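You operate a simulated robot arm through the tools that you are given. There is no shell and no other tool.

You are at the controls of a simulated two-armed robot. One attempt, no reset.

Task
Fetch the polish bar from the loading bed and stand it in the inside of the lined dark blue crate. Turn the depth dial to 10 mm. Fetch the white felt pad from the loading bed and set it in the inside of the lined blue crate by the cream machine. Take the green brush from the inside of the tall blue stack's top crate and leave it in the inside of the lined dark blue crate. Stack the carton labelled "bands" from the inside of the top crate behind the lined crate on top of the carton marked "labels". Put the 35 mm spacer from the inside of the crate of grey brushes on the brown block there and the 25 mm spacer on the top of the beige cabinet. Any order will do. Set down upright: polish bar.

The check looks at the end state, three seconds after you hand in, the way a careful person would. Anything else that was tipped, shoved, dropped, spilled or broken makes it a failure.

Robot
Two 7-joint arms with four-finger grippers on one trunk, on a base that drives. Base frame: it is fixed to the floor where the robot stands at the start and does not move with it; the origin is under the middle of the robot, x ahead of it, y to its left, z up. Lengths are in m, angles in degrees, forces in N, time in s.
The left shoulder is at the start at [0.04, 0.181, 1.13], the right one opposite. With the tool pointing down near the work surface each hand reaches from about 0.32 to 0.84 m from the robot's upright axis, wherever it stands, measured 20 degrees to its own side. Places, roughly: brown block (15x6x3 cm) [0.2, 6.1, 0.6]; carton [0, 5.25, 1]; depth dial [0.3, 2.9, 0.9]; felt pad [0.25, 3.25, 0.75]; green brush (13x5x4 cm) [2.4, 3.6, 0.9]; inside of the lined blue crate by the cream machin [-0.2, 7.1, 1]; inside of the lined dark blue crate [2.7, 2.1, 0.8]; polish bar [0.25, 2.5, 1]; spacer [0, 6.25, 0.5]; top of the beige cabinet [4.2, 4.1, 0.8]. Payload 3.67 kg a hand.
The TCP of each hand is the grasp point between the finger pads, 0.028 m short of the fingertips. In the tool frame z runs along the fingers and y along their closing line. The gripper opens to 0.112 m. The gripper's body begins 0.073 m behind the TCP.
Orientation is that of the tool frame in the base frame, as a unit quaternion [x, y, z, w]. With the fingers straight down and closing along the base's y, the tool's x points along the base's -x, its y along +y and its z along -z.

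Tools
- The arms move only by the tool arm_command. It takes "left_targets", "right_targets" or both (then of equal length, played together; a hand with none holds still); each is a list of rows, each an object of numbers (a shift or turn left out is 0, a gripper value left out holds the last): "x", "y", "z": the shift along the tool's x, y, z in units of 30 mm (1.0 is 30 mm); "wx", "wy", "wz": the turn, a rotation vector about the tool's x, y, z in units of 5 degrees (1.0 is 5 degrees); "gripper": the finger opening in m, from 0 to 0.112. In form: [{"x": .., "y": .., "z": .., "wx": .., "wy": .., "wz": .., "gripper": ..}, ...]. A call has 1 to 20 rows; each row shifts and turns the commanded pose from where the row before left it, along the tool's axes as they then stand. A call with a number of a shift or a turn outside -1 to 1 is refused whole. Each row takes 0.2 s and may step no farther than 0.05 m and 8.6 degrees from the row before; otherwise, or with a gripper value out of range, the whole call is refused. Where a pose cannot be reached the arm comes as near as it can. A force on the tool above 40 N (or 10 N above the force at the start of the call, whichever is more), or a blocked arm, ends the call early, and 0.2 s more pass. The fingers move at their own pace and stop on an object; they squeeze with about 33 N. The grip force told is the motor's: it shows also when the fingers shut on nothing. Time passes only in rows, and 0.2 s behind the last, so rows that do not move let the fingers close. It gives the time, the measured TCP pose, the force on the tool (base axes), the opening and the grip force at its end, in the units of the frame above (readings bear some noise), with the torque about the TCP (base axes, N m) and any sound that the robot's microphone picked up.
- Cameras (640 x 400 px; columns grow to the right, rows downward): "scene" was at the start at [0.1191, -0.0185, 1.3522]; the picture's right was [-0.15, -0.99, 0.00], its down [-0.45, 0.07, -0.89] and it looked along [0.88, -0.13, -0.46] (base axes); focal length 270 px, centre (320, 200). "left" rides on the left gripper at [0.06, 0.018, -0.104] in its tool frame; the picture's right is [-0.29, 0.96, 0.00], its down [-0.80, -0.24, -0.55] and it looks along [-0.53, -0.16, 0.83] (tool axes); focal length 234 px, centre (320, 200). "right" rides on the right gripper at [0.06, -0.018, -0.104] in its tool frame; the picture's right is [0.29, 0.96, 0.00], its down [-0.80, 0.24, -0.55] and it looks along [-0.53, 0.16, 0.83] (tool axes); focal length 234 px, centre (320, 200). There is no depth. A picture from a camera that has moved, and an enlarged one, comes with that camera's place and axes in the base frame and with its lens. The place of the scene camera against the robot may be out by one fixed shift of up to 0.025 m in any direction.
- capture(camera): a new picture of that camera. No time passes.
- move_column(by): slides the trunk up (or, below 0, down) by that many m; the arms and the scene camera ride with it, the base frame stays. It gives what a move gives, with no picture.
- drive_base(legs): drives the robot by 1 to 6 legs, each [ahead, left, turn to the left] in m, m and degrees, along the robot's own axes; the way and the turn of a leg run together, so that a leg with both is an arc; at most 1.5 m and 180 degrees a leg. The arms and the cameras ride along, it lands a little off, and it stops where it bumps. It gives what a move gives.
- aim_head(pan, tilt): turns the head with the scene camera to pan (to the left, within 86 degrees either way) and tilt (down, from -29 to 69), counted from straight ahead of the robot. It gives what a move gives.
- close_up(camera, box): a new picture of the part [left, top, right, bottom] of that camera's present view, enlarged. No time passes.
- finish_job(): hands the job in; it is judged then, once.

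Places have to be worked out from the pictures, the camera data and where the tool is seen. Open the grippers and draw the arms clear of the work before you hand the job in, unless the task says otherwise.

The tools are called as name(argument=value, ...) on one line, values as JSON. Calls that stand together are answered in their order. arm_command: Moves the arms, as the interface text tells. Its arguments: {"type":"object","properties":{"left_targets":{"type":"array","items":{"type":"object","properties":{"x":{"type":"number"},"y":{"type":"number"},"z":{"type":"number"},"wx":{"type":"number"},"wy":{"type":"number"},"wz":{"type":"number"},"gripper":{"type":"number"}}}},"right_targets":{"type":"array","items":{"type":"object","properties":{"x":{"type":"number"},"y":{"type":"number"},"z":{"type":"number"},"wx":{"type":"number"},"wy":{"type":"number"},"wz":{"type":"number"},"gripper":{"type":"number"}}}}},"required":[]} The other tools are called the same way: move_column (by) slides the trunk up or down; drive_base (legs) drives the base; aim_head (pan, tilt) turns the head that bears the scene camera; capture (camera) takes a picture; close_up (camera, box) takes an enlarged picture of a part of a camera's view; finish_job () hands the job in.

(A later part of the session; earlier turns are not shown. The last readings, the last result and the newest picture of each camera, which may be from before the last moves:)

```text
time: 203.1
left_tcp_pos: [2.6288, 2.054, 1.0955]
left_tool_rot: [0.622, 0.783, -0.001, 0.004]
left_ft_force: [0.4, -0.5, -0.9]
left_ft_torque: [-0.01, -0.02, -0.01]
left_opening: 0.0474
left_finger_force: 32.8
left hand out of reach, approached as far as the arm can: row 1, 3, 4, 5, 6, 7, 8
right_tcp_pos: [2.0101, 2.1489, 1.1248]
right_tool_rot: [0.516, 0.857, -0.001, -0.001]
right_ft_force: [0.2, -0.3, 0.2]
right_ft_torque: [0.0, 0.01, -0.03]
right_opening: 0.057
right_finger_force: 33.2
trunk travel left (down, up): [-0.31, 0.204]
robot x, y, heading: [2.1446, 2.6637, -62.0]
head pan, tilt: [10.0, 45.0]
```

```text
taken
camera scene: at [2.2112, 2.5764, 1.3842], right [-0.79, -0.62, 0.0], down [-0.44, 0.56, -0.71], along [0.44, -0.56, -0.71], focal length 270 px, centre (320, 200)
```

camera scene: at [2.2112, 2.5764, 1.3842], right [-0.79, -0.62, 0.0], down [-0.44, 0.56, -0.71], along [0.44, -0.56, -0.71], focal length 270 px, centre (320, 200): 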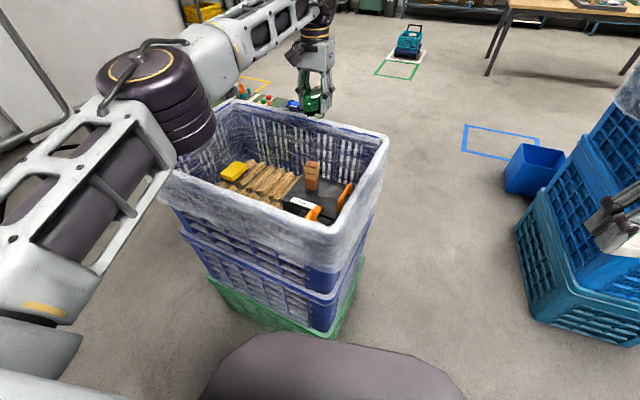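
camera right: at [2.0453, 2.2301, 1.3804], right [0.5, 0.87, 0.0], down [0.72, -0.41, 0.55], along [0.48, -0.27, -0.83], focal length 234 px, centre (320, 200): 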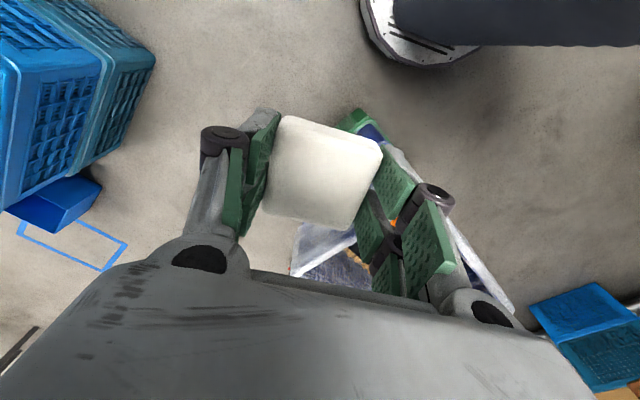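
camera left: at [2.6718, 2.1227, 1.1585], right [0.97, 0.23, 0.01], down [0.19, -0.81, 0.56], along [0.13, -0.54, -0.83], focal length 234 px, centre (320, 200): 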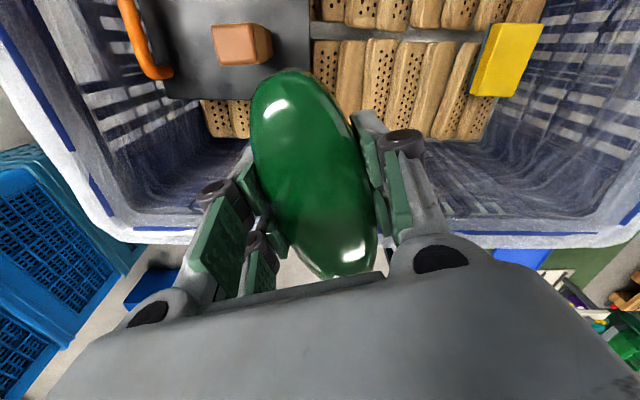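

The elbow is swinging outward. I keep turning the same way.

arm_command(left_targets=[{"wz": 1}, {"wz": 1}, {"wz": 1}, {"wz": 1}, {"wz": 1}, {"wz": 1}, {}, {}, {}])

capture(camera="scene")

```text
time: 205.1
left_tcp_pos: [2.6305, 2.0534, 1.0959]
left_tool_rot: [0.621, 0.784, -0.002, 0.003]
left_ft_force: [0.5, -0.4, -0.8]
left_ft_torque: [-0.03, -0.01, -0.01]
left_opening: 0.0471
left_finger_force: 33.5
left hand out of reach, approached as far as the arm can: row 1, 2, 3, 4, 5, 6
right_tcp_pos: [2.0099, 2.1486, 1.125]
right_tool_rot: [0.515, 0.857, 0.001, 0.001]
right_ft_force: [0.4, 0.2, 0.4]
right_ft_torque: [0.01, -0.02, 0.0]
right_opening: 0.0567
right_finger_force: 33.0
trunk travel left (down, up): [-0.31, 0.204]
robot x, y, heading: [2.1471, 2.6635, -62.0]
head pan, tilt: [10.0, 45.0]
```

```text
taken
camera scene: at [2.2113, 2.5762, 1.3842], right [-0.79, -0.62, 0.0], down [-0.44, 0.56, -0.71], along [0.44, -0.56, -0.71], focal length 270 px, centre (320, 200)
```

scene: 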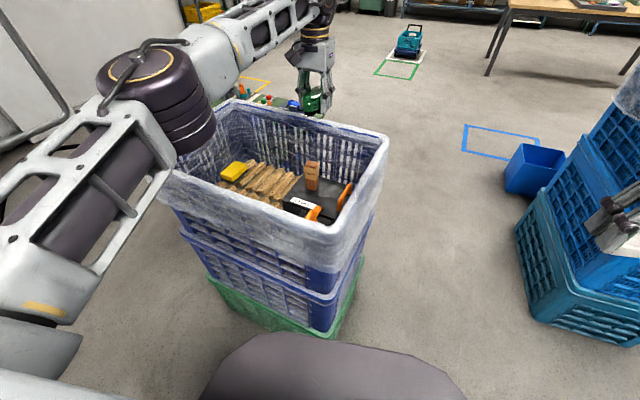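

The arm holds a fixed posture for now, so I use the base instead: turning the robot left 15° brings the brush over (2.766, 2.186), then the trunk can lower it.

drive_base(legs=[[0, 0, 15]])

capture(camera="scene")

capture(camera="left")

```text
time: 206.5
left_tcp_pos: [2.7715, 2.201, 1.0954]
left_tool_rot: [0.513, 0.858, -0.001, 0.004]
left_ft_force: [-0.2, -0.2, -1.0]
left_ft_torque: [-0.01, 0.01, 0.02]
left_opening: 0.0474
left_finger_force: 33.5
right_tcp_pos: [2.1498, 2.132, 1.1257]
right_tool_rot: [0.397, 0.918, 0.0, -0.001]
right_ft_force: [-0.3, 0.8, -0.1]
right_ft_torque: [0.0, 0.01, 0.02]
right_opening: 0.0568
right_finger_force: 33.3
trunk travel left (down, up): [-0.31, 0.204]
robot x, y, heading: [2.1483, 2.6628, -47.0]
head pan, tilt: [10.0, 45.0]
```

```text
taken
camera scene: at [2.2306, 2.5946, 1.3842], right [-0.6, -0.8, 0.0], down [-0.57, 0.42, -0.71], along [0.57, -0.42, -0.71], focal length 270 px, centre (320, 200)
```

scene: 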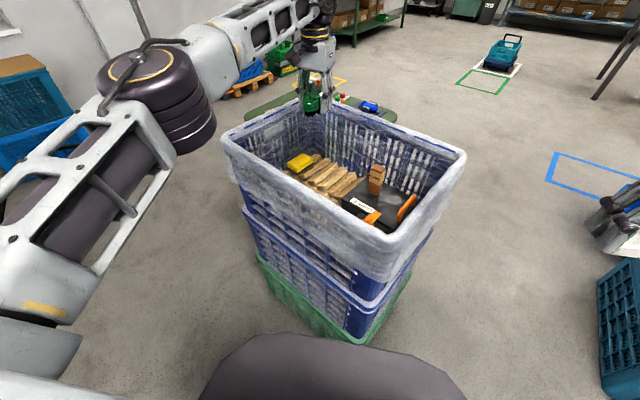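

```text
taken
camera left: at [2.758, 2.2636, 1.1991], right [0.98, 0.2, 0.0], down [0.16, -0.81, 0.56], along [0.12, -0.55, -0.83], focal length 234 px, centre (320, 200)
```

left: 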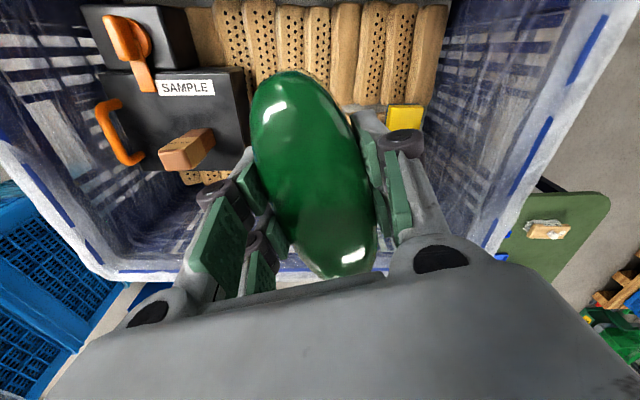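

The brush is over the wooden backs, well clear of bar and sponge. I lower the trunk 0.21 m and look.

move_column(by=-0.21)

close_up(camera="scene", box=[220, 0, 460, 150])

capture(camera="left")

```text
time: 208.7
left_tcp_pos: [2.7717, 2.202, 0.8862]
left_tool_rot: [0.513, 0.859, -0.003, 0.004]
left_ft_force: [-0.1, -0.1, -0.8]
left_ft_torque: [-0.02, 0.0, 0.0]
left_opening: 0.0471
left_finger_force: 33.0
right_tcp_pos: [2.1487, 2.1324, 0.9141]
right_tool_rot: [0.397, 0.918, 0.0, 0.001]
right_ft_force: [0.0, -0.1, 0.3]
right_ft_torque: [0.0, 0.0, -0.01]
right_opening: 0.0569
right_finger_force: 32.8
trunk travel left (down, up): [-0.1, 0.414]
robot x, y, heading: [2.1417, 2.6659, -47.0]
head pan, tilt: [10.0, 45.0]
```

```text
2.67 times, centred on (340, 75) of scene
camera zoom: at [2.2305, 2.5949, 1.1741], right [-0.6, -0.8, 0.0], down [-0.57, 0.42, -0.71], along [0.57, -0.42, -0.71], focal length 721 px, centre (267, 533)
```

zoom: 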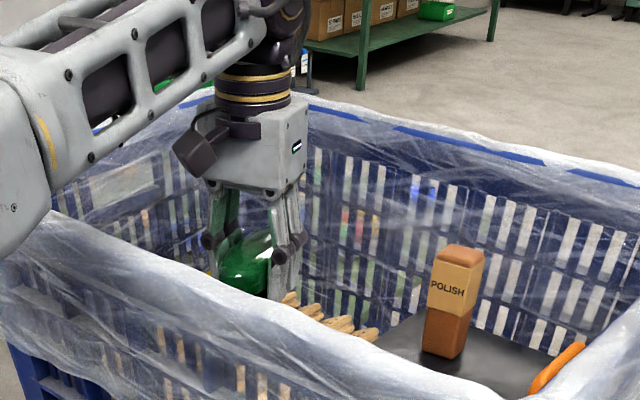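

```text
taken
camera left: at [2.7579, 2.2638, 0.9893], right [0.98, 0.2, 0.0], down [0.16, -0.81, 0.56], along [0.12, -0.55, -0.83], focal length 234 px, centre (320, 200)
```

left: 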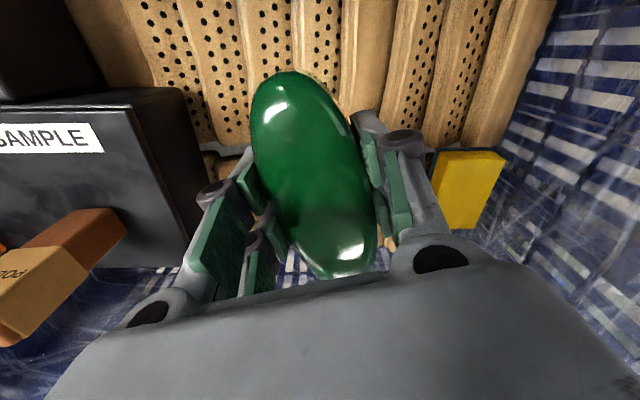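

The forearm would come too close to the rim at the final height, so I go back up and restore a better arm posture first.

move_column(by=0.25)

arm_command(left_targets=[{"wz": -1}, {"wz": -1}, {"wz": -1}, {"wz": -1}, {"wz": -1}, {"wz": -1}, {"wz": -1}, {"wz": -1}, {"wz": -1}, {"wz": -1}, {"wz": -1}, {}])

capture(camera="scene")

```text
time: 211.3
left_tcp_pos: [2.7712, 2.201, 1.1344]
left_tool_rot: [0.513, 0.858, -0.001, 0.003]
left_ft_force: [-0.3, 0.3, -1.1]
left_ft_torque: [-0.02, 0.01, 0.02]
left_opening: 0.047
left_finger_force: 33.3
right_tcp_pos: [2.149, 2.1321, 1.1651]
right_tool_rot: [0.398, 0.917, -0.001, 0.0]
right_ft_force: [-0.9, 0.0, -0.3]
right_ft_torque: [0.0, 0.02, 0.0]
right_opening: 0.0569
right_finger_force: 33.0
trunk travel left (down, up): [-0.35, 0.164]
robot x, y, heading: [2.1416, 2.6649, -46.7]
head pan, tilt: [10.0, 45.0]
```

```text
time: 213.9
left_tcp_pos: [2.7718, 2.2011, 1.1344]
left_tool_rot: [0.058, 0.998, -0.003, 0.003]
left_ft_force: [-0.4, 0.1, -1.6]
left_ft_torque: [0.02, 0.02, -0.03]
left_opening: 0.0471
left_finger_force: 32.5
right_tcp_pos: [2.1486, 2.1311, 1.1644]
right_tool_rot: [0.398, 0.917, 0.001, 0.0]
right_ft_force: [1.3, 0.8, 0.0]
right_ft_torque: [-0.02, 0.05, 0.0]
right_opening: 0.0569
right_finger_force: 33.1
trunk travel left (down, up): [-0.35, 0.164]
robot x, y, heading: [2.1431, 2.6656, -47.0]
head pan, tilt: [10.0, 45.0]
```

```text
taken
camera scene: at [2.2306, 2.5946, 1.4239], right [-0.6, -0.8, 0.0], down [-0.57, 0.42, -0.71], along [0.57, -0.42, -0.71], focal length 270 px, centre (320, 200)
```

scene: 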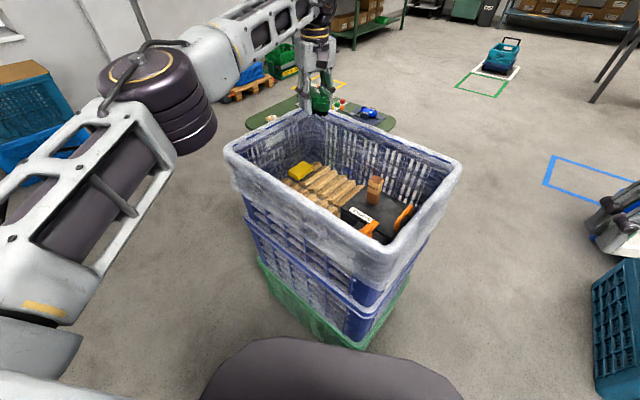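

The command is back in step with the arm. I try pulling the hand back 0.1 m toward the robot.

arm_command(left_targets=[{"x": 0.633, "y": 0.5375, "z": -0.1}, {"x": 0.633, "y": 0.5375, "z": -0.1}, {"x": 0.633, "y": 0.5375, "z": -0.1}, {"x": 0.633, "y": 0.5375, "z": -0.1}, {}])

capture(camera="scene")

```text
time: 215.1
left_tcp_pos: [2.7037, 2.2741, 1.1456]
left_tool_rot: [0.058, 0.998, -0.003, 0.003]
left_ft_force: [0.0, -0.1, -0.7]
left_ft_torque: [0.03, 0.02, 0.0]
left_opening: 0.047
left_finger_force: 32.6
right_tcp_pos: [2.1493, 2.1306, 1.1647]
right_tool_rot: [0.398, 0.917, 0.0, 0.001]
right_ft_force: [-0.4, 0.5, 0.0]
right_ft_torque: [0.0, -0.02, 0.04]
right_opening: 0.0573
right_finger_force: 32.8
trunk travel left (down, up): [-0.35, 0.164]
robot x, y, heading: [2.1407, 2.667, -47.0]
head pan, tilt: [10.0, 45.0]
```

```text
taken
camera scene: at [2.2305, 2.5938, 1.4239], right [-0.6, -0.8, 0.0], down [-0.57, 0.43, -0.71], along [0.57, -0.42, -0.71], focal length 270 px, centre (320, 200)
```

scene: 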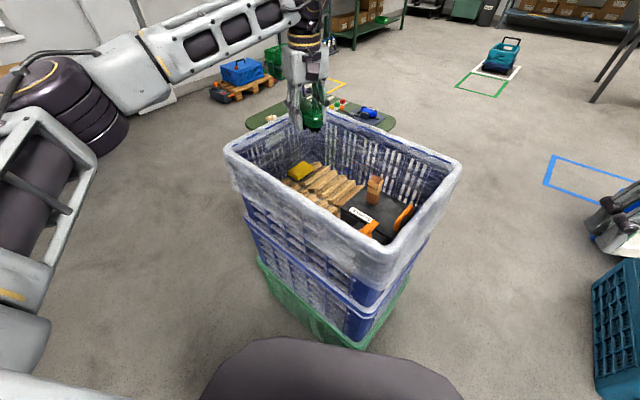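

That freed the arm; the elbow is out again. I position the brush over the north row of wooden backs near (2.775, 2.24) and come down to z ≈ 0.90.

arm_command(left_targets=[{"x": -0.831, "y": -0.284}, {"x": -0.831, "y": -0.284}, {"x": -0.831, "y": -0.284}, {}, {"z": 0.9}, {"z": 0.9}, {"z": 0.9}, {"z": 0.9}, {"z": 0.9}, {"z": 0.9}, {"z": 0.9}, {"z": 0.9}, {"z": 0.9}, {}])

capture(camera="scene")

capture(camera="left")

```text
time: 218.1
left_tcp_pos: [2.7752, 2.2396, 0.9025]
left_tool_rot: [0.059, 0.998, -0.003, 0.004]
left_ft_force: [-0.5, 0.1, 0.0]
left_ft_torque: [0.02, 0.02, 0.01]
left_opening: 0.0475
left_finger_force: 32.8
right_tcp_pos: [2.1487, 2.1328, 1.1644]
right_tool_rot: [0.398, 0.917, -0.002, 0.0]
right_ft_force: [-0.1, 0.3, 0.3]
right_ft_torque: [0.01, 0.01, 0.03]
right_opening: 0.057
right_finger_force: 32.8
trunk travel left (down, up): [-0.35, 0.164]
robot x, y, heading: [2.1436, 2.6628, -47.1]
head pan, tilt: [10.0, 45.0]
```

```text
taken
camera scene: at [2.2304, 2.5949, 1.424], right [-0.6, -0.8, 0.0], down [-0.57, 0.42, -0.71], along [0.57, -0.42, -0.71], focal length 270 px, centre (320, 200)
```

scene: 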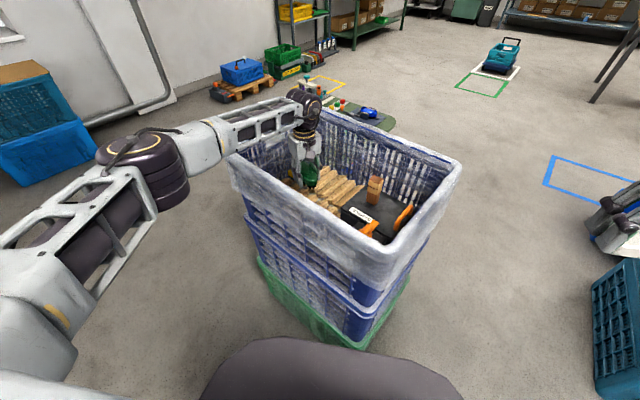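

```text
taken
camera left: at [2.7166, 2.2641, 1.0071], right [0.4, 0.92, 0.0], down [0.76, -0.33, 0.56], along [0.51, -0.23, -0.83], focal length 234 px, centre (320, 200)
```

left: 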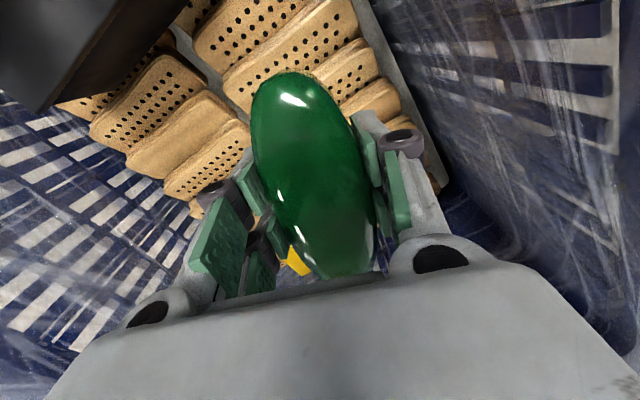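

I check the forearm's clearance over the rim in an enlarged view before going lower.

close_up(camera="scene", box=[200, 80, 400, 205])

```text
3.20 times, centred on (300, 142) of scene
camera zoom: at [2.2304, 2.5949, 1.424], right [-0.6, -0.8, 0.0], down [-0.57, 0.42, -0.71], along [0.57, -0.42, -0.71], focal length 865 px, centre (384, 384)
```

zoom: 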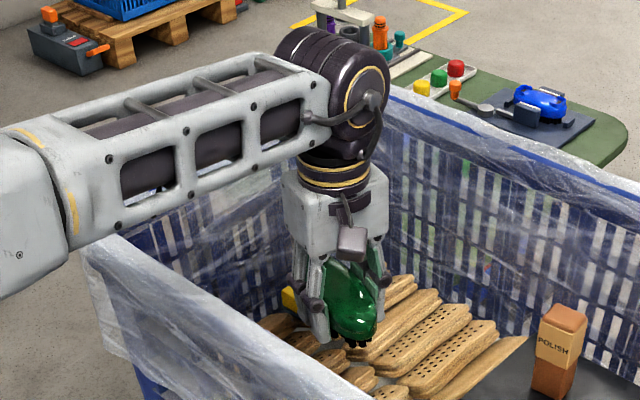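

Clearance is fine (forearm bottom about 1.04 m against rim 0.91). I go down in shrinking steps, watching for contact.

arm_command(left_targets=[{"z": 0.6}, {"z": 0.5}, {"z": 0.3}, {"z": 0.2}, {"z": 0.2}, {}])

close_up(camera="scene", box=[240, 120, 400, 220])

```text
time: 219.5
left_tcp_pos: [2.7762, 2.239, 0.8479]
left_tool_rot: [0.058, 0.998, -0.004, 0.002]
left_ft_force: [1.1, -0.1, -1.0]
left_ft_torque: [0.02, 0.03, 0.03]
left_opening: 0.0473
left_finger_force: 32.9
right_tcp_pos: [2.1489, 2.132, 1.1643]
right_tool_rot: [0.399, 0.917, 0.0, -0.001]
right_ft_force: [-0.5, -0.5, 0.3]
right_ft_torque: [0.02, 0.02, -0.01]
right_opening: 0.0569
right_finger_force: 33.3
trunk travel left (down, up): [-0.35, 0.164]
robot x, y, heading: [2.1429, 2.6651, -47.3]
head pan, tilt: [10.0, 45.0]
```

```text
4.00 times, centred on (320, 170) of scene
camera zoom: at [2.2307, 2.5947, 1.4239], right [-0.6, -0.8, 0.0], down [-0.57, 0.42, -0.71], along [0.57, -0.42, -0.71], focal length 1082 px, centre (320, 320)
```

zoom: 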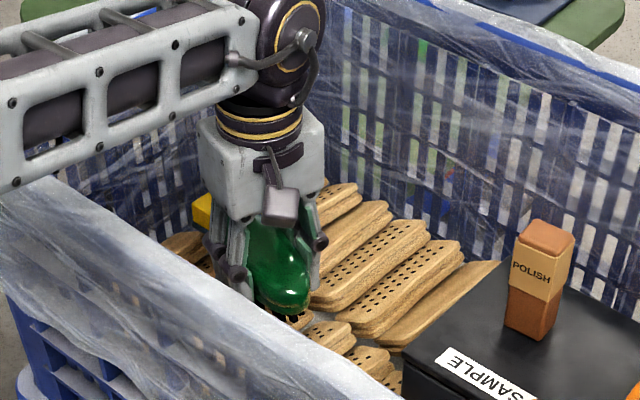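

No contact yet; a few more small steps.

arm_command(left_targets=[{"z": 0.2}, {"z": 0.2}, {"z": 0.15}, {}])

```text
time: 220.5
left_tcp_pos: [2.7757, 2.238, 0.8326]
left_tool_rot: [0.058, 0.998, -0.002, 0.004]
left_ft_force: [0.0, 0.9, -2.2]
left_ft_torque: [0.01, 0.04, -0.01]
left_opening: 0.0472
left_finger_force: 32.9
right_tcp_pos: [2.1483, 2.132, 1.1639]
right_tool_rot: [0.398, 0.917, 0.0, 0.0]
right_ft_force: [-0.3, -0.5, -1.2]
right_ft_torque: [0.02, 0.0, -0.02]
right_opening: 0.0569
right_finger_force: 33.1
trunk travel left (down, up): [-0.35, 0.164]
robot x, y, heading: [2.1458, 2.6665, -46.9]
head pan, tilt: [10.0, 45.0]
```

arm_command(left_targets=[{"z": 0.15}, {"z": 0.15}, {"z": 0.1}, {}])

close_up(camera="scene", box=[280, 160, 360, 210])

capture(camera="left")

```text
time: 221.5
left_tcp_pos: [2.7784, 2.2387, 0.8215]
left_tool_rot: [0.058, 0.998, -0.002, 0.002]
left_ft_force: [0.1, -0.6, -1.9]
left_ft_torque: [0.0, -0.03, 0.0]
left_opening: 0.047
left_finger_force: 32.9
right_tcp_pos: [2.1485, 2.1328, 1.1642]
right_tool_rot: [0.398, 0.917, -0.001, 0.0]
right_ft_force: [0.7, 0.3, -0.2]
right_ft_torque: [0.0, 0.01, 0.02]
right_opening: 0.057
right_finger_force: 32.5
trunk travel left (down, up): [-0.35, 0.164]
robot x, y, heading: [2.1444, 2.6637, -46.6]
head pan, tilt: [10.0, 45.0]
```

```text
8.00 times, centred on (320, 185) of scene
camera zoom: at [2.2307, 2.5947, 1.4239], right [-0.6, -0.8, 0.0], down [-0.57, 0.42, -0.71], along [0.57, -0.42, -0.71], focal length 2163 px, centre (320, 320)
```

zoom: 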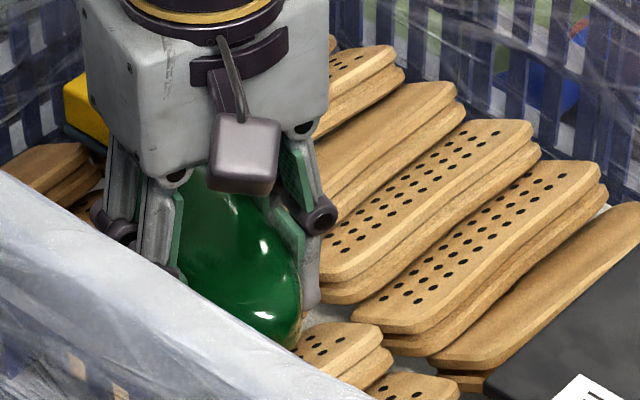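

```text
taken
camera left: at [2.7179, 2.2639, 0.9249], right [0.4, 0.92, 0.0], down [0.76, -0.33, 0.56], along [0.51, -0.23, -0.83], focal length 234 px, centre (320, 200)
```

left: 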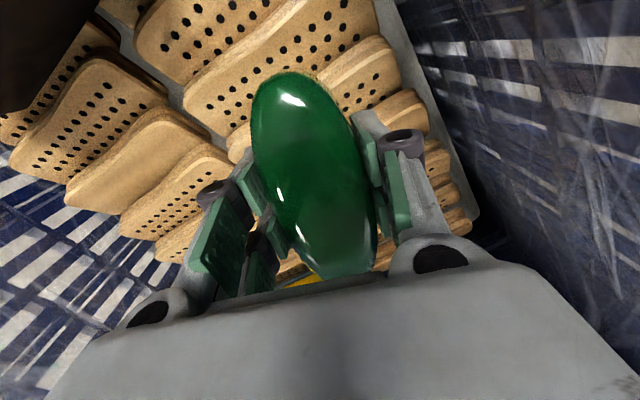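

Still free. I continue down in small steps.

arm_command(left_targets=[{"z": 0.15}, {"z": 0.15}, {"z": 0.1}, {}])

```text
time: 222.5
left_tcp_pos: [2.7768, 2.2378, 0.8091]
left_tool_rot: [0.058, 0.998, -0.003, 0.003]
left_ft_force: [0.2, -0.5, -1.1]
left_ft_torque: [-0.03, 0.01, -0.03]
left_opening: 0.0471
left_finger_force: 33.0
right_tcp_pos: [2.1484, 2.1323, 1.1643]
right_tool_rot: [0.397, 0.918, 0.001, -0.001]
right_ft_force: [0.4, -0.1, 0.1]
right_ft_torque: [0.0, -0.03, 0.0]
right_opening: 0.0573
right_finger_force: 32.9
trunk travel left (down, up): [-0.35, 0.164]
robot x, y, heading: [2.1413, 2.6653, -46.8]
head pan, tilt: [10.0, 45.0]
```

arm_command(left_targets=[{"z": 0.12}, {"z": 0.12}, {"z": 0.1}, {}])

close_up(camera="scene", box=[260, 140, 360, 210])

```text
time: 223.5
left_tcp_pos: [2.7763, 2.2385, 0.8]
left_tool_rot: [0.058, 0.998, -0.003, 0.003]
left_ft_force: [-0.9, -0.2, -1.2]
left_ft_torque: [0.0, 0.03, -0.03]
left_opening: 0.0472
left_finger_force: 32.8
right_tcp_pos: [2.1483, 2.1311, 1.1653]
right_tool_rot: [0.397, 0.918, 0.0, -0.001]
right_ft_force: [0.2, -0.4, 0.0]
right_ft_torque: [-0.01, 0.01, 0.01]
right_opening: 0.0568
right_finger_force: 33.6
trunk travel left (down, up): [-0.35, 0.164]
robot x, y, heading: [2.1448, 2.6627, -46.8]
head pan, tilt: [10.0, 45.0]
```

```text
5.71 times, centred on (310, 175) of scene
camera zoom: at [2.2306, 2.5947, 1.4239], right [-0.6, -0.8, 0.0], down [-0.57, 0.42, -0.71], along [0.57, -0.42, -0.71], focal length 1545 px, centre (377, 343)
```

zoom: 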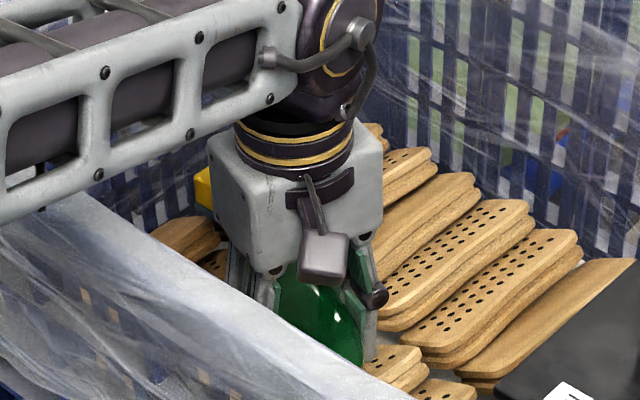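

Still no contact; a little further.

arm_command(left_targets=[{"z": 0.12}, {"z": 0.12}, {}])

```text
time: 224.3
left_tcp_pos: [2.7767, 2.2381, 0.7915]
left_tool_rot: [0.059, 0.998, -0.003, 0.003]
left_ft_force: [-0.1, 0.2, -1.0]
left_ft_torque: [0.0, 0.03, -0.03]
left_opening: 0.0473
left_finger_force: 32.8
right_tcp_pos: [2.1483, 2.1329, 1.1642]
right_tool_rot: [0.397, 0.918, 0.0, 0.0]
right_ft_force: [0.9, -0.2, -0.1]
right_ft_torque: [-0.01, 0.01, 0.01]
right_opening: 0.0571
right_finger_force: 33.4
trunk travel left (down, up): [-0.35, 0.164]
robot x, y, heading: [2.1445, 2.6637, -46.9]
head pan, tilt: [10.0, 45.0]
```

arm_command(left_targets=[{"z": 0.12}, {"z": 0.12}, {}])

capture(camera="left")

capture(camera="scene")

```text
time: 225.1
left_tcp_pos: [2.7757, 2.2373, 0.785]
left_tool_rot: [0.059, 0.998, -0.003, 0.002]
left_ft_force: [-0.6, -0.2, -0.9]
left_ft_torque: [-0.02, 0.04, 0.0]
left_opening: 0.0477
left_finger_force: 33.0
right_tcp_pos: [2.148, 2.1314, 1.1653]
right_tool_rot: [0.398, 0.917, 0.0, -0.001]
right_ft_force: [0.2, -0.9, 0.2]
right_ft_torque: [0.04, -0.02, 0.0]
right_opening: 0.0567
right_finger_force: 32.8
trunk travel left (down, up): [-0.35, 0.164]
robot x, y, heading: [2.1413, 2.6646, -46.9]
head pan, tilt: [10.0, 45.0]
```

```text
taken
camera left: at [2.7178, 2.2636, 0.8887], right [0.4, 0.92, 0.0], down [0.76, -0.33, 0.56], along [0.51, -0.23, -0.83], focal length 234 px, centre (320, 200)
```

left: 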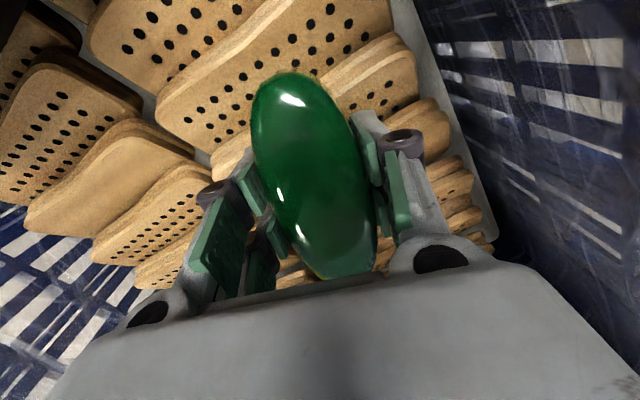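

```text
taken
camera scene: at [2.2307, 2.5947, 1.4239], right [-0.6, -0.8, 0.0], down [-0.57, 0.42, -0.71], along [0.57, -0.42, -0.71], focal length 270 px, centre (320, 200)
```

scene: 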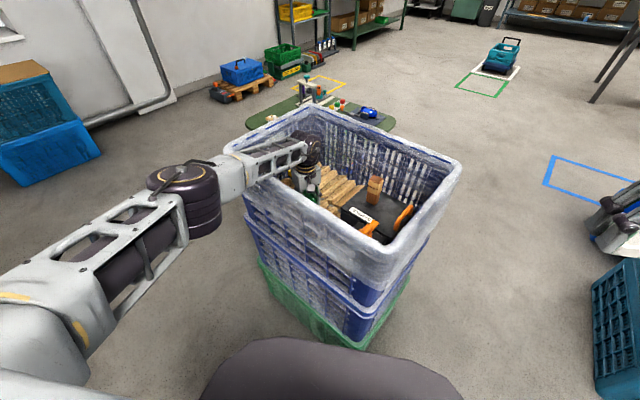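

Wood tops measure about 0.735, so contact must be imminent. Continuing in tiny steps.

arm_command(left_targets=[{"z": 0.1}, {"z": 0.1}, {}])

close_up(camera="scene", box=[200, 120, 360, 220])

```text
time: 225.9
left_tcp_pos: [2.7771, 2.2383, 0.7822]
left_tool_rot: [0.059, 0.998, -0.004, 0.003]
left_ft_force: [4.1, -0.7, 16.9]
left_ft_torque: [0.22, 0.65, 0.0]
left_opening: 0.0472
left_finger_force: 32.9
right_tcp_pos: [2.1475, 2.1321, 1.1638]
right_tool_rot: [0.398, 0.917, 0.0, 0.001]
right_ft_force: [-0.3, -0.3, -0.2]
right_ft_torque: [-0.01, 0.0, -0.01]
right_opening: 0.0571
right_finger_force: 32.9
trunk travel left (down, up): [-0.35, 0.164]
robot x, y, heading: [2.144, 2.6648, -46.8]
head pan, tilt: [10.0, 45.0]
```

```text
4.00 times, centred on (280, 170) of scene
camera zoom: at [2.2291, 2.5958, 1.4242], right [-0.6, -0.8, 0.0], down [-0.56, 0.42, -0.71], along [0.57, -0.42, -0.71], focal length 1082 px, centre (480, 320)
```

zoom: 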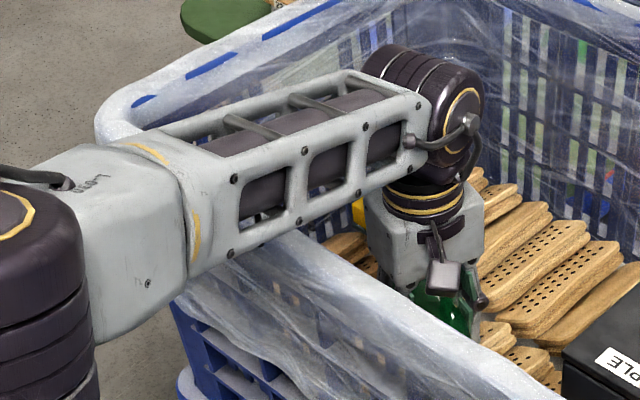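

Contact (17 N). I release gently and rise straight up.

arm_command(left_targets=[{"z": -0.05}, {"gripper": 0.052}, {"gripper": 0.06}, {"gripper": 0.075}, {}, {"z": -0.4}, {"z": -0.6}, {"z": -0.9}, {"z": -0.9}, {"z": -0.9}, {"z": -0.9}, {"z": -0.9}, {"z": -0.9}, {"z": -0.9}, {"z": -0.9}, {}])

capture(camera="left")

close_up(camera="scene", box=[230, 110, 430, 235])

```text
time: 229.3
left_tcp_pos: [2.7761, 2.2399, 1.0257]
left_tool_rot: [0.059, 0.998, -0.003, 0.003]
left_ft_force: [0.4, 0.3, -0.7]
left_ft_torque: [0.0, 0.01, 0.01]
left_opening: 0.075
left_finger_force: 0.0
right_tcp_pos: [2.1488, 2.1322, 1.1646]
right_tool_rot: [0.398, 0.917, 0.0, 0.0]
right_ft_force: [-0.8, 0.4, 0.3]
right_ft_torque: [0.01, 0.0, -0.01]
right_opening: 0.0571
right_finger_force: 33.0
trunk travel left (down, up): [-0.35, 0.164]
robot x, y, heading: [2.1422, 2.6624, -46.8]
head pan, tilt: [10.0, 45.0]
```

```text
taken
camera left: at [2.7168, 2.2655, 1.1295], right [0.4, 0.92, 0.0], down [0.76, -0.33, 0.56], along [0.51, -0.23, -0.83], focal length 234 px, centre (320, 200)
```

left: 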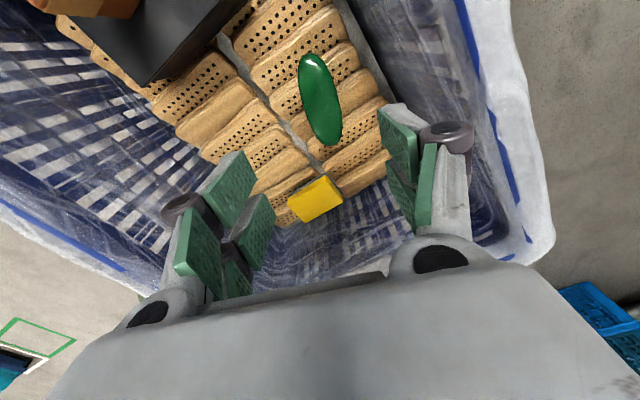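

```text
3.20 times, centred on (330, 172) of scene
camera zoom: at [2.2309, 2.5945, 1.4239], right [-0.6, -0.8, 0.0], down [-0.57, 0.42, -0.71], along [0.57, -0.42, -0.71], focal length 865 px, centre (288, 288)
```

zoom: 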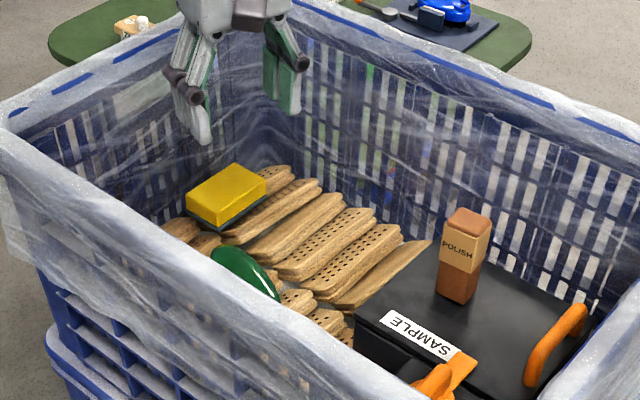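

Brush placed; the bar still stands. I draw the left hand back to its natural pose and raise the trunk.

arm_command(left_targets=[{"z": -0.9}, {"x": 0.729, "y": 0.614}, {"x": 0.729, "y": 0.614}, {"x": 0.729, "y": 0.614}, {"x": 0.729, "y": 0.614}, {"x": 0.729, "y": 0.614}, {"x": 0.729, "y": 0.614}, {"x": 0.729, "y": 0.614}, {"wz": 1}, {"wz": 1}, {"wz": 1}, {"wz": 1}, {"wz": 1}, {"wz": 1}, {"wz": 1}, {"wz": 1}, {}])

move_column(by=0.16)

capture(camera="scene")

```text
time: 232.9
left_tcp_pos: [2.6392, 2.3867, 1.0515]
left_tool_rot: [0.398, 0.917, -0.002, 0.003]
left_ft_force: [-0.6, -0.5, 0.1]
left_ft_torque: [0.01, 0.03, -0.01]
left_opening: 0.075
left_finger_force: 0.1
right_tcp_pos: [2.1494, 2.1328, 1.165]
right_tool_rot: [0.398, 0.917, 0.0, 0.0]
right_ft_force: [0.0, 0.6, -0.3]
right_ft_torque: [0.02, -0.01, 0.02]
right_opening: 0.057
right_finger_force: 32.8
trunk travel left (down, up): [-0.35, 0.164]
robot x, y, heading: [2.1443, 2.6645, -46.9]
head pan, tilt: [10.0, 45.0]
```

```text
time: 234.8
left_tcp_pos: [2.6379, 2.3857, 1.2123]
left_tool_rot: [0.396, 0.918, -0.002, 0.004]
left_ft_force: [-0.8, -0.3, 0.6]
left_ft_torque: [0.0, 0.01, 0.0]
left_opening: 0.0751
left_finger_force: 0.0
right_tcp_pos: [2.1501, 2.1316, 1.3259]
right_tool_rot: [0.398, 0.917, 0.0, 0.0]
right_ft_force: [-0.4, -0.2, -0.6]
right_ft_torque: [0.03, 0.0, -0.02]
right_opening: 0.0569
right_finger_force: 32.8
trunk travel left (down, up): [-0.51, 0.004]
robot x, y, heading: [2.1494, 2.6632, -47.0]
head pan, tilt: [10.0, 45.0]
```

```text
taken
camera scene: at [2.2305, 2.5947, 1.5844], right [-0.6, -0.8, 0.0], down [-0.57, 0.42, -0.71], along [0.57, -0.42, -0.71], focal length 270 px, centre (320, 200)
```

scene: 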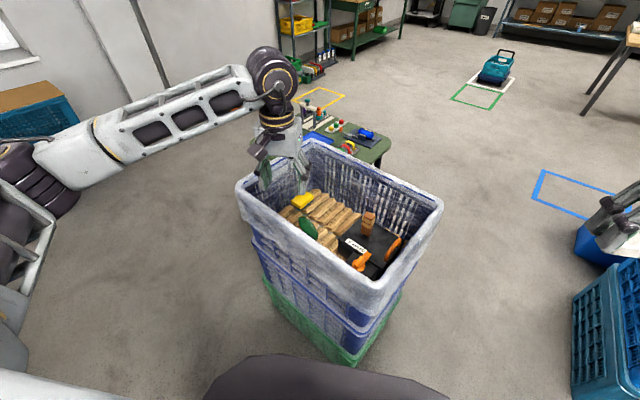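

The arm is back in its natural posture. I back off and turn to face up the aisle (heading about 106°) to survey the far stations.

drive_base(legs=[[-0.4, -0.1, 0], [0, 0, 153]])

aim_head(pan=25, tilt=15)

capture(camera="scene")

aim_head(pan=-25, tilt=15)

capture(camera="scene")

```text
time: 244.3
left_tcp_pos: [1.4766, 3.3556, 1.212]
left_tool_rot: [0.803, -0.596, -0.003, -0.003]
left_ft_force: [-0.3, 0.3, -0.2]
left_ft_torque: [0.01, -0.05, 0.03]
left_opening: 0.075
left_finger_force: 0.0
right_tcp_pos: [2.0265, 3.3683, 1.3256]
right_tool_rot: [0.802, -0.597, 0.0, 0.0]
right_ft_force: [0.0, -0.5, -0.4]
right_ft_torque: [-0.02, 0.04, -0.02]
right_opening: 0.0569
right_finger_force: 33.0
trunk travel left (down, up): [-0.51, 0.004]
robot x, y, heading: [1.7979, 2.8871, 106.8]
head pan, tilt: [10.0, 45.0]
```

```text
time: 245.3
left_tcp_pos: [1.4768, 3.3561, 1.2116]
left_tool_rot: [0.803, -0.595, -0.004, -0.002]
left_ft_force: [0.3, 0.9, 0.0]
left_ft_torque: [0.01, -0.01, 0.01]
left_opening: 0.0749
left_finger_force: 0.1
right_tcp_pos: [2.0282, 3.3674, 1.3252]
right_tool_rot: [0.802, -0.598, 0.0, -0.001]
right_ft_force: [-0.9, -0.7, -0.3]
right_ft_torque: [0.01, 0.02, -0.02]
right_opening: 0.0569
right_finger_force: 33.4
trunk travel left (down, up): [-0.51, 0.004]
robot x, y, heading: [1.7966, 2.8884, 106.9]
head pan, tilt: [25.0, 15.0]
```

```text
taken
camera scene: at [1.7372, 2.9726, 1.6309], right [0.75, 0.67, 0.0], down [0.17, -0.19, -0.97], along [-0.64, 0.72, -0.26], focal length 270 px, centre (320, 200)
```

scene: 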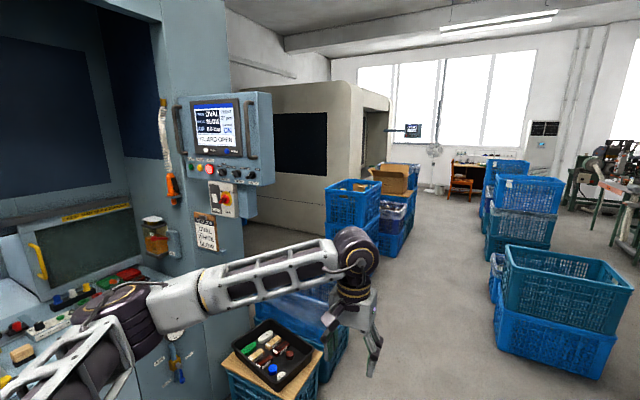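

```text
time: 246.4
left_tcp_pos: [1.4764, 3.357, 1.2115]
left_tool_rot: [0.804, -0.595, -0.003, -0.003]
left_ft_force: [-1.3, -0.3, -0.8]
left_ft_torque: [-0.03, 0.0, -0.03]
left_opening: 0.075
left_finger_force: 0.2
right_tcp_pos: [2.0282, 3.3672, 1.3244]
right_tool_rot: [0.802, -0.597, 0.001, 0.0]
right_ft_force: [0.1, 0.1, -0.7]
right_ft_torque: [0.05, -0.04, 0.02]
right_opening: 0.0569
right_finger_force: 32.8
trunk travel left (down, up): [-0.51, 0.004]
robot x, y, heading: [1.7983, 2.888, 106.9]
head pan, tilt: [-25.0, 15.0]
```

```text
taken
camera scene: at [1.8126, 2.9954, 1.631], right [0.99, -0.14, 0.0], down [-0.04, -0.26, -0.97], along [0.14, 0.96, -0.26], focal length 270 px, centre (320, 200)
```

scene: 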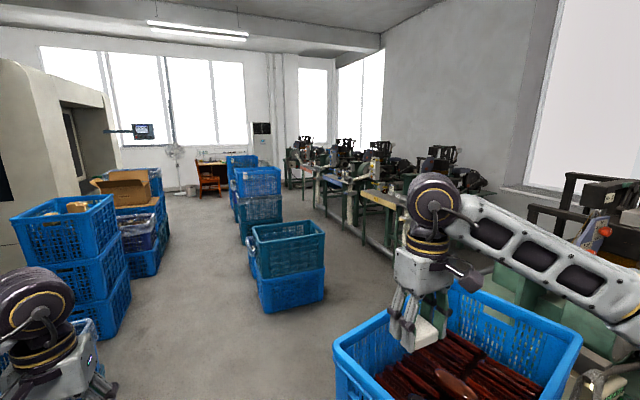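

I can see the stacks along the cream machine. I drive up the aisle, keeping a little left past the tall stack, and look at the left-hand stacks.

drive_base(legs=[[0.9, 0.22, 0], [1.4, -0.12, 0]])

aim_head(pan=55, tilt=35)

capture(camera="scene")

aim_head(pan=15, tilt=30)

capture(camera="scene")

```text
time: 258.1
left_tcp_pos: [0.7224, 5.5224, 1.2122]
left_tool_rot: [0.802, -0.597, -0.003, -0.003]
left_ft_force: [-0.4, 0.3, 0.3]
left_ft_torque: [0.01, -0.03, -0.05]
left_opening: 0.0751
left_finger_force: 0.1
right_tcp_pos: [1.2729, 5.5332, 1.3249]
right_tool_rot: [0.802, -0.597, 0.0, 0.0]
right_ft_force: [0.4, 0.2, 0.5]
right_ft_torque: [-0.01, -0.02, 0.02]
right_opening: 0.0568
right_finger_force: 33.3
trunk travel left (down, up): [-0.51, 0.004]
robot x, y, heading: [1.0432, 5.0557, 106.8]
head pan, tilt: [-25.0, 15.0]
```

```text
time: 259.6
left_tcp_pos: [0.7219, 5.5232, 1.2132]
left_tool_rot: [0.803, -0.596, -0.004, -0.003]
left_ft_force: [1.6, 0.7, -0.1]
left_ft_torque: [0.01, 0.01, -0.03]
left_opening: 0.0749
left_finger_force: 0.0
right_tcp_pos: [1.2728, 5.5336, 1.3245]
right_tool_rot: [0.802, -0.597, 0.001, 0.001]
right_ft_force: [0.8, 0.5, -0.1]
right_ft_torque: [0.02, 0.0, -0.03]
right_opening: 0.0571
right_finger_force: 33.0
trunk travel left (down, up): [-0.51, 0.004]
robot x, y, heading: [1.0403, 5.0549, 106.5]
head pan, tilt: [55.0, 35.0]
```

```text
taken
camera scene: at [0.9605, 5.0974, 1.599], right [0.32, 0.95, 0.0], down [0.54, -0.18, -0.82], along [-0.78, 0.26, -0.57], focal length 270 px, centre (320, 200)
```

scene: 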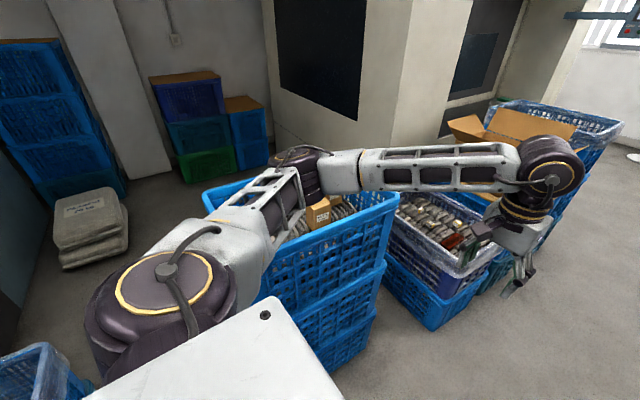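

```text
time: 260.7
left_tcp_pos: [0.7223, 5.5229, 1.2121]
left_tool_rot: [0.803, -0.596, -0.004, -0.003]
left_ft_force: [0.0, 0.8, 1.1]
left_ft_torque: [-0.03, 0.0, 0.0]
left_opening: 0.0749
left_finger_force: 0.1
right_tcp_pos: [1.2728, 5.533, 1.3248]
right_tool_rot: [0.802, -0.598, 0.0, -0.001]
right_ft_force: [-1.0, -0.3, 0.1]
right_ft_torque: [0.02, -0.01, 0.02]
right_opening: 0.057
right_finger_force: 32.5
trunk travel left (down, up): [-0.51, 0.004]
robot x, y, heading: [1.0421, 5.0556, 106.8]
head pan, tilt: [15.0, 30.0]
```

```text
taken
camera scene: at [0.9965, 5.1466, 1.6068], right [0.85, 0.53, 0.0], down [0.26, -0.43, -0.87], along [-0.46, 0.74, -0.5], focal length 270 px, centre (320, 200)
```

scene: 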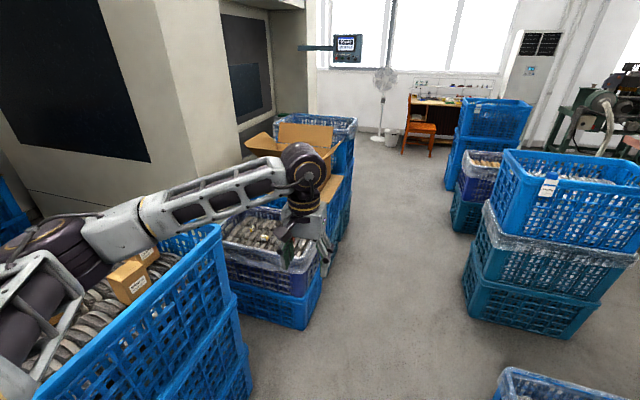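

The first stack holds grinding wheels with cartons on top; the next is the lined crate of grey brushes. I move on a little and turn to face the carton stack.

drive_base(legs=[[0.43, -0.08, 0], [0, 0, 90]])

aim_head(pan=0, tilt=45)

capture(camera="scene")

aim_head(pan=-50, tilt=40)

capture(camera="scene")

```text
time: 267.6
left_tcp_pos: [0.5255, 5.1734, 1.2119]
left_tool_rot: [0.99, 0.143, -0.004, 0.001]
left_ft_force: [-0.5, -0.4, 0.0]
left_ft_torque: [-0.01, 0.04, -0.01]
left_opening: 0.0749
left_finger_force: 0.1
right_tcp_pos: [0.5191, 5.7248, 1.3241]
right_tool_rot: [0.99, 0.142, -0.001, 0.0]
right_ft_force: [-0.8, 0.0, -0.4]
right_ft_torque: [0.04, 0.04, -0.02]
right_opening: 0.057
right_finger_force: 33.7
trunk travel left (down, up): [-0.51, 0.004]
robot x, y, heading: [0.9976, 5.4902, -163.7]
head pan, tilt: [15.0, 30.0]
```

```text
time: 268.4
left_tcp_pos: [0.5254, 5.1731, 1.2125]
left_tool_rot: [0.99, 0.144, -0.005, 0.001]
left_ft_force: [0.2, -0.2, -0.1]
left_ft_torque: [0.0, 0.0, 0.03]
left_opening: 0.0752
left_finger_force: 0.2
right_tcp_pos: [0.5195, 5.7238, 1.3244]
right_tool_rot: [0.99, 0.142, -0.001, 0.0]
right_ft_force: [0.4, -0.2, -0.2]
right_ft_torque: [-0.01, 0.0, 0.04]
right_opening: 0.0567
right_finger_force: 32.5
trunk travel left (down, up): [-0.51, 0.004]
robot x, y, heading: [0.996, 5.4901, -163.6]
head pan, tilt: [0.0, 45.0]
```

```text
taken
camera scene: at [0.9066, 5.4563, 1.5842], right [-0.28, 0.96, 0.0], down [0.68, 0.2, -0.71], along [-0.68, -0.2, -0.71], focal length 270 px, centre (320, 200)
```

scene: 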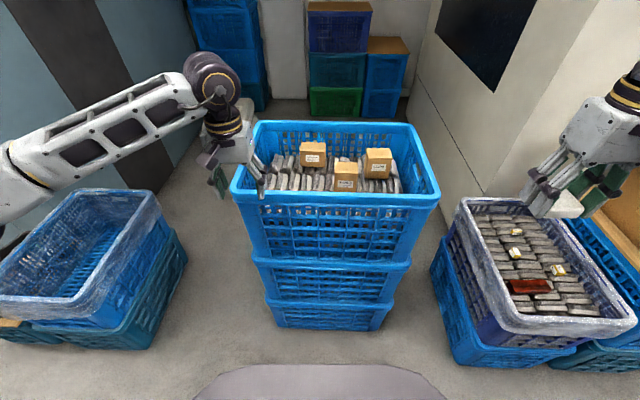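

```text
time: 269.5
left_tcp_pos: [0.5264, 5.1725, 1.2123]
left_tool_rot: [0.99, 0.142, -0.004, 0.001]
left_ft_force: [-0.1, 0.5, 0.8]
left_ft_torque: [-0.02, -0.01, 0.0]
left_opening: 0.075
left_finger_force: 0.0
right_tcp_pos: [0.5187, 5.7244, 1.3252]
right_tool_rot: [0.99, 0.142, -0.001, -0.001]
right_ft_force: [-0.2, 0.3, -0.1]
right_ft_torque: [-0.01, -0.02, -0.02]
right_opening: 0.0569
right_finger_force: 32.6
trunk travel left (down, up): [-0.51, 0.004]
robot x, y, heading: [0.9994, 5.4888, -163.7]
head pan, tilt: [-50.0, 40.0]
```

```text
taken
camera scene: at [0.9138, 5.5264, 1.5914], right [0.55, 0.83, 0.0], down [0.54, -0.36, -0.77], along [-0.64, 0.42, -0.64], focal length 270 px, centre (320, 200)
```

scene: 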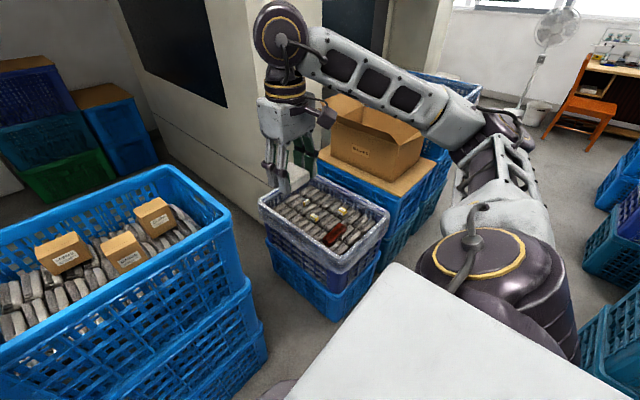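

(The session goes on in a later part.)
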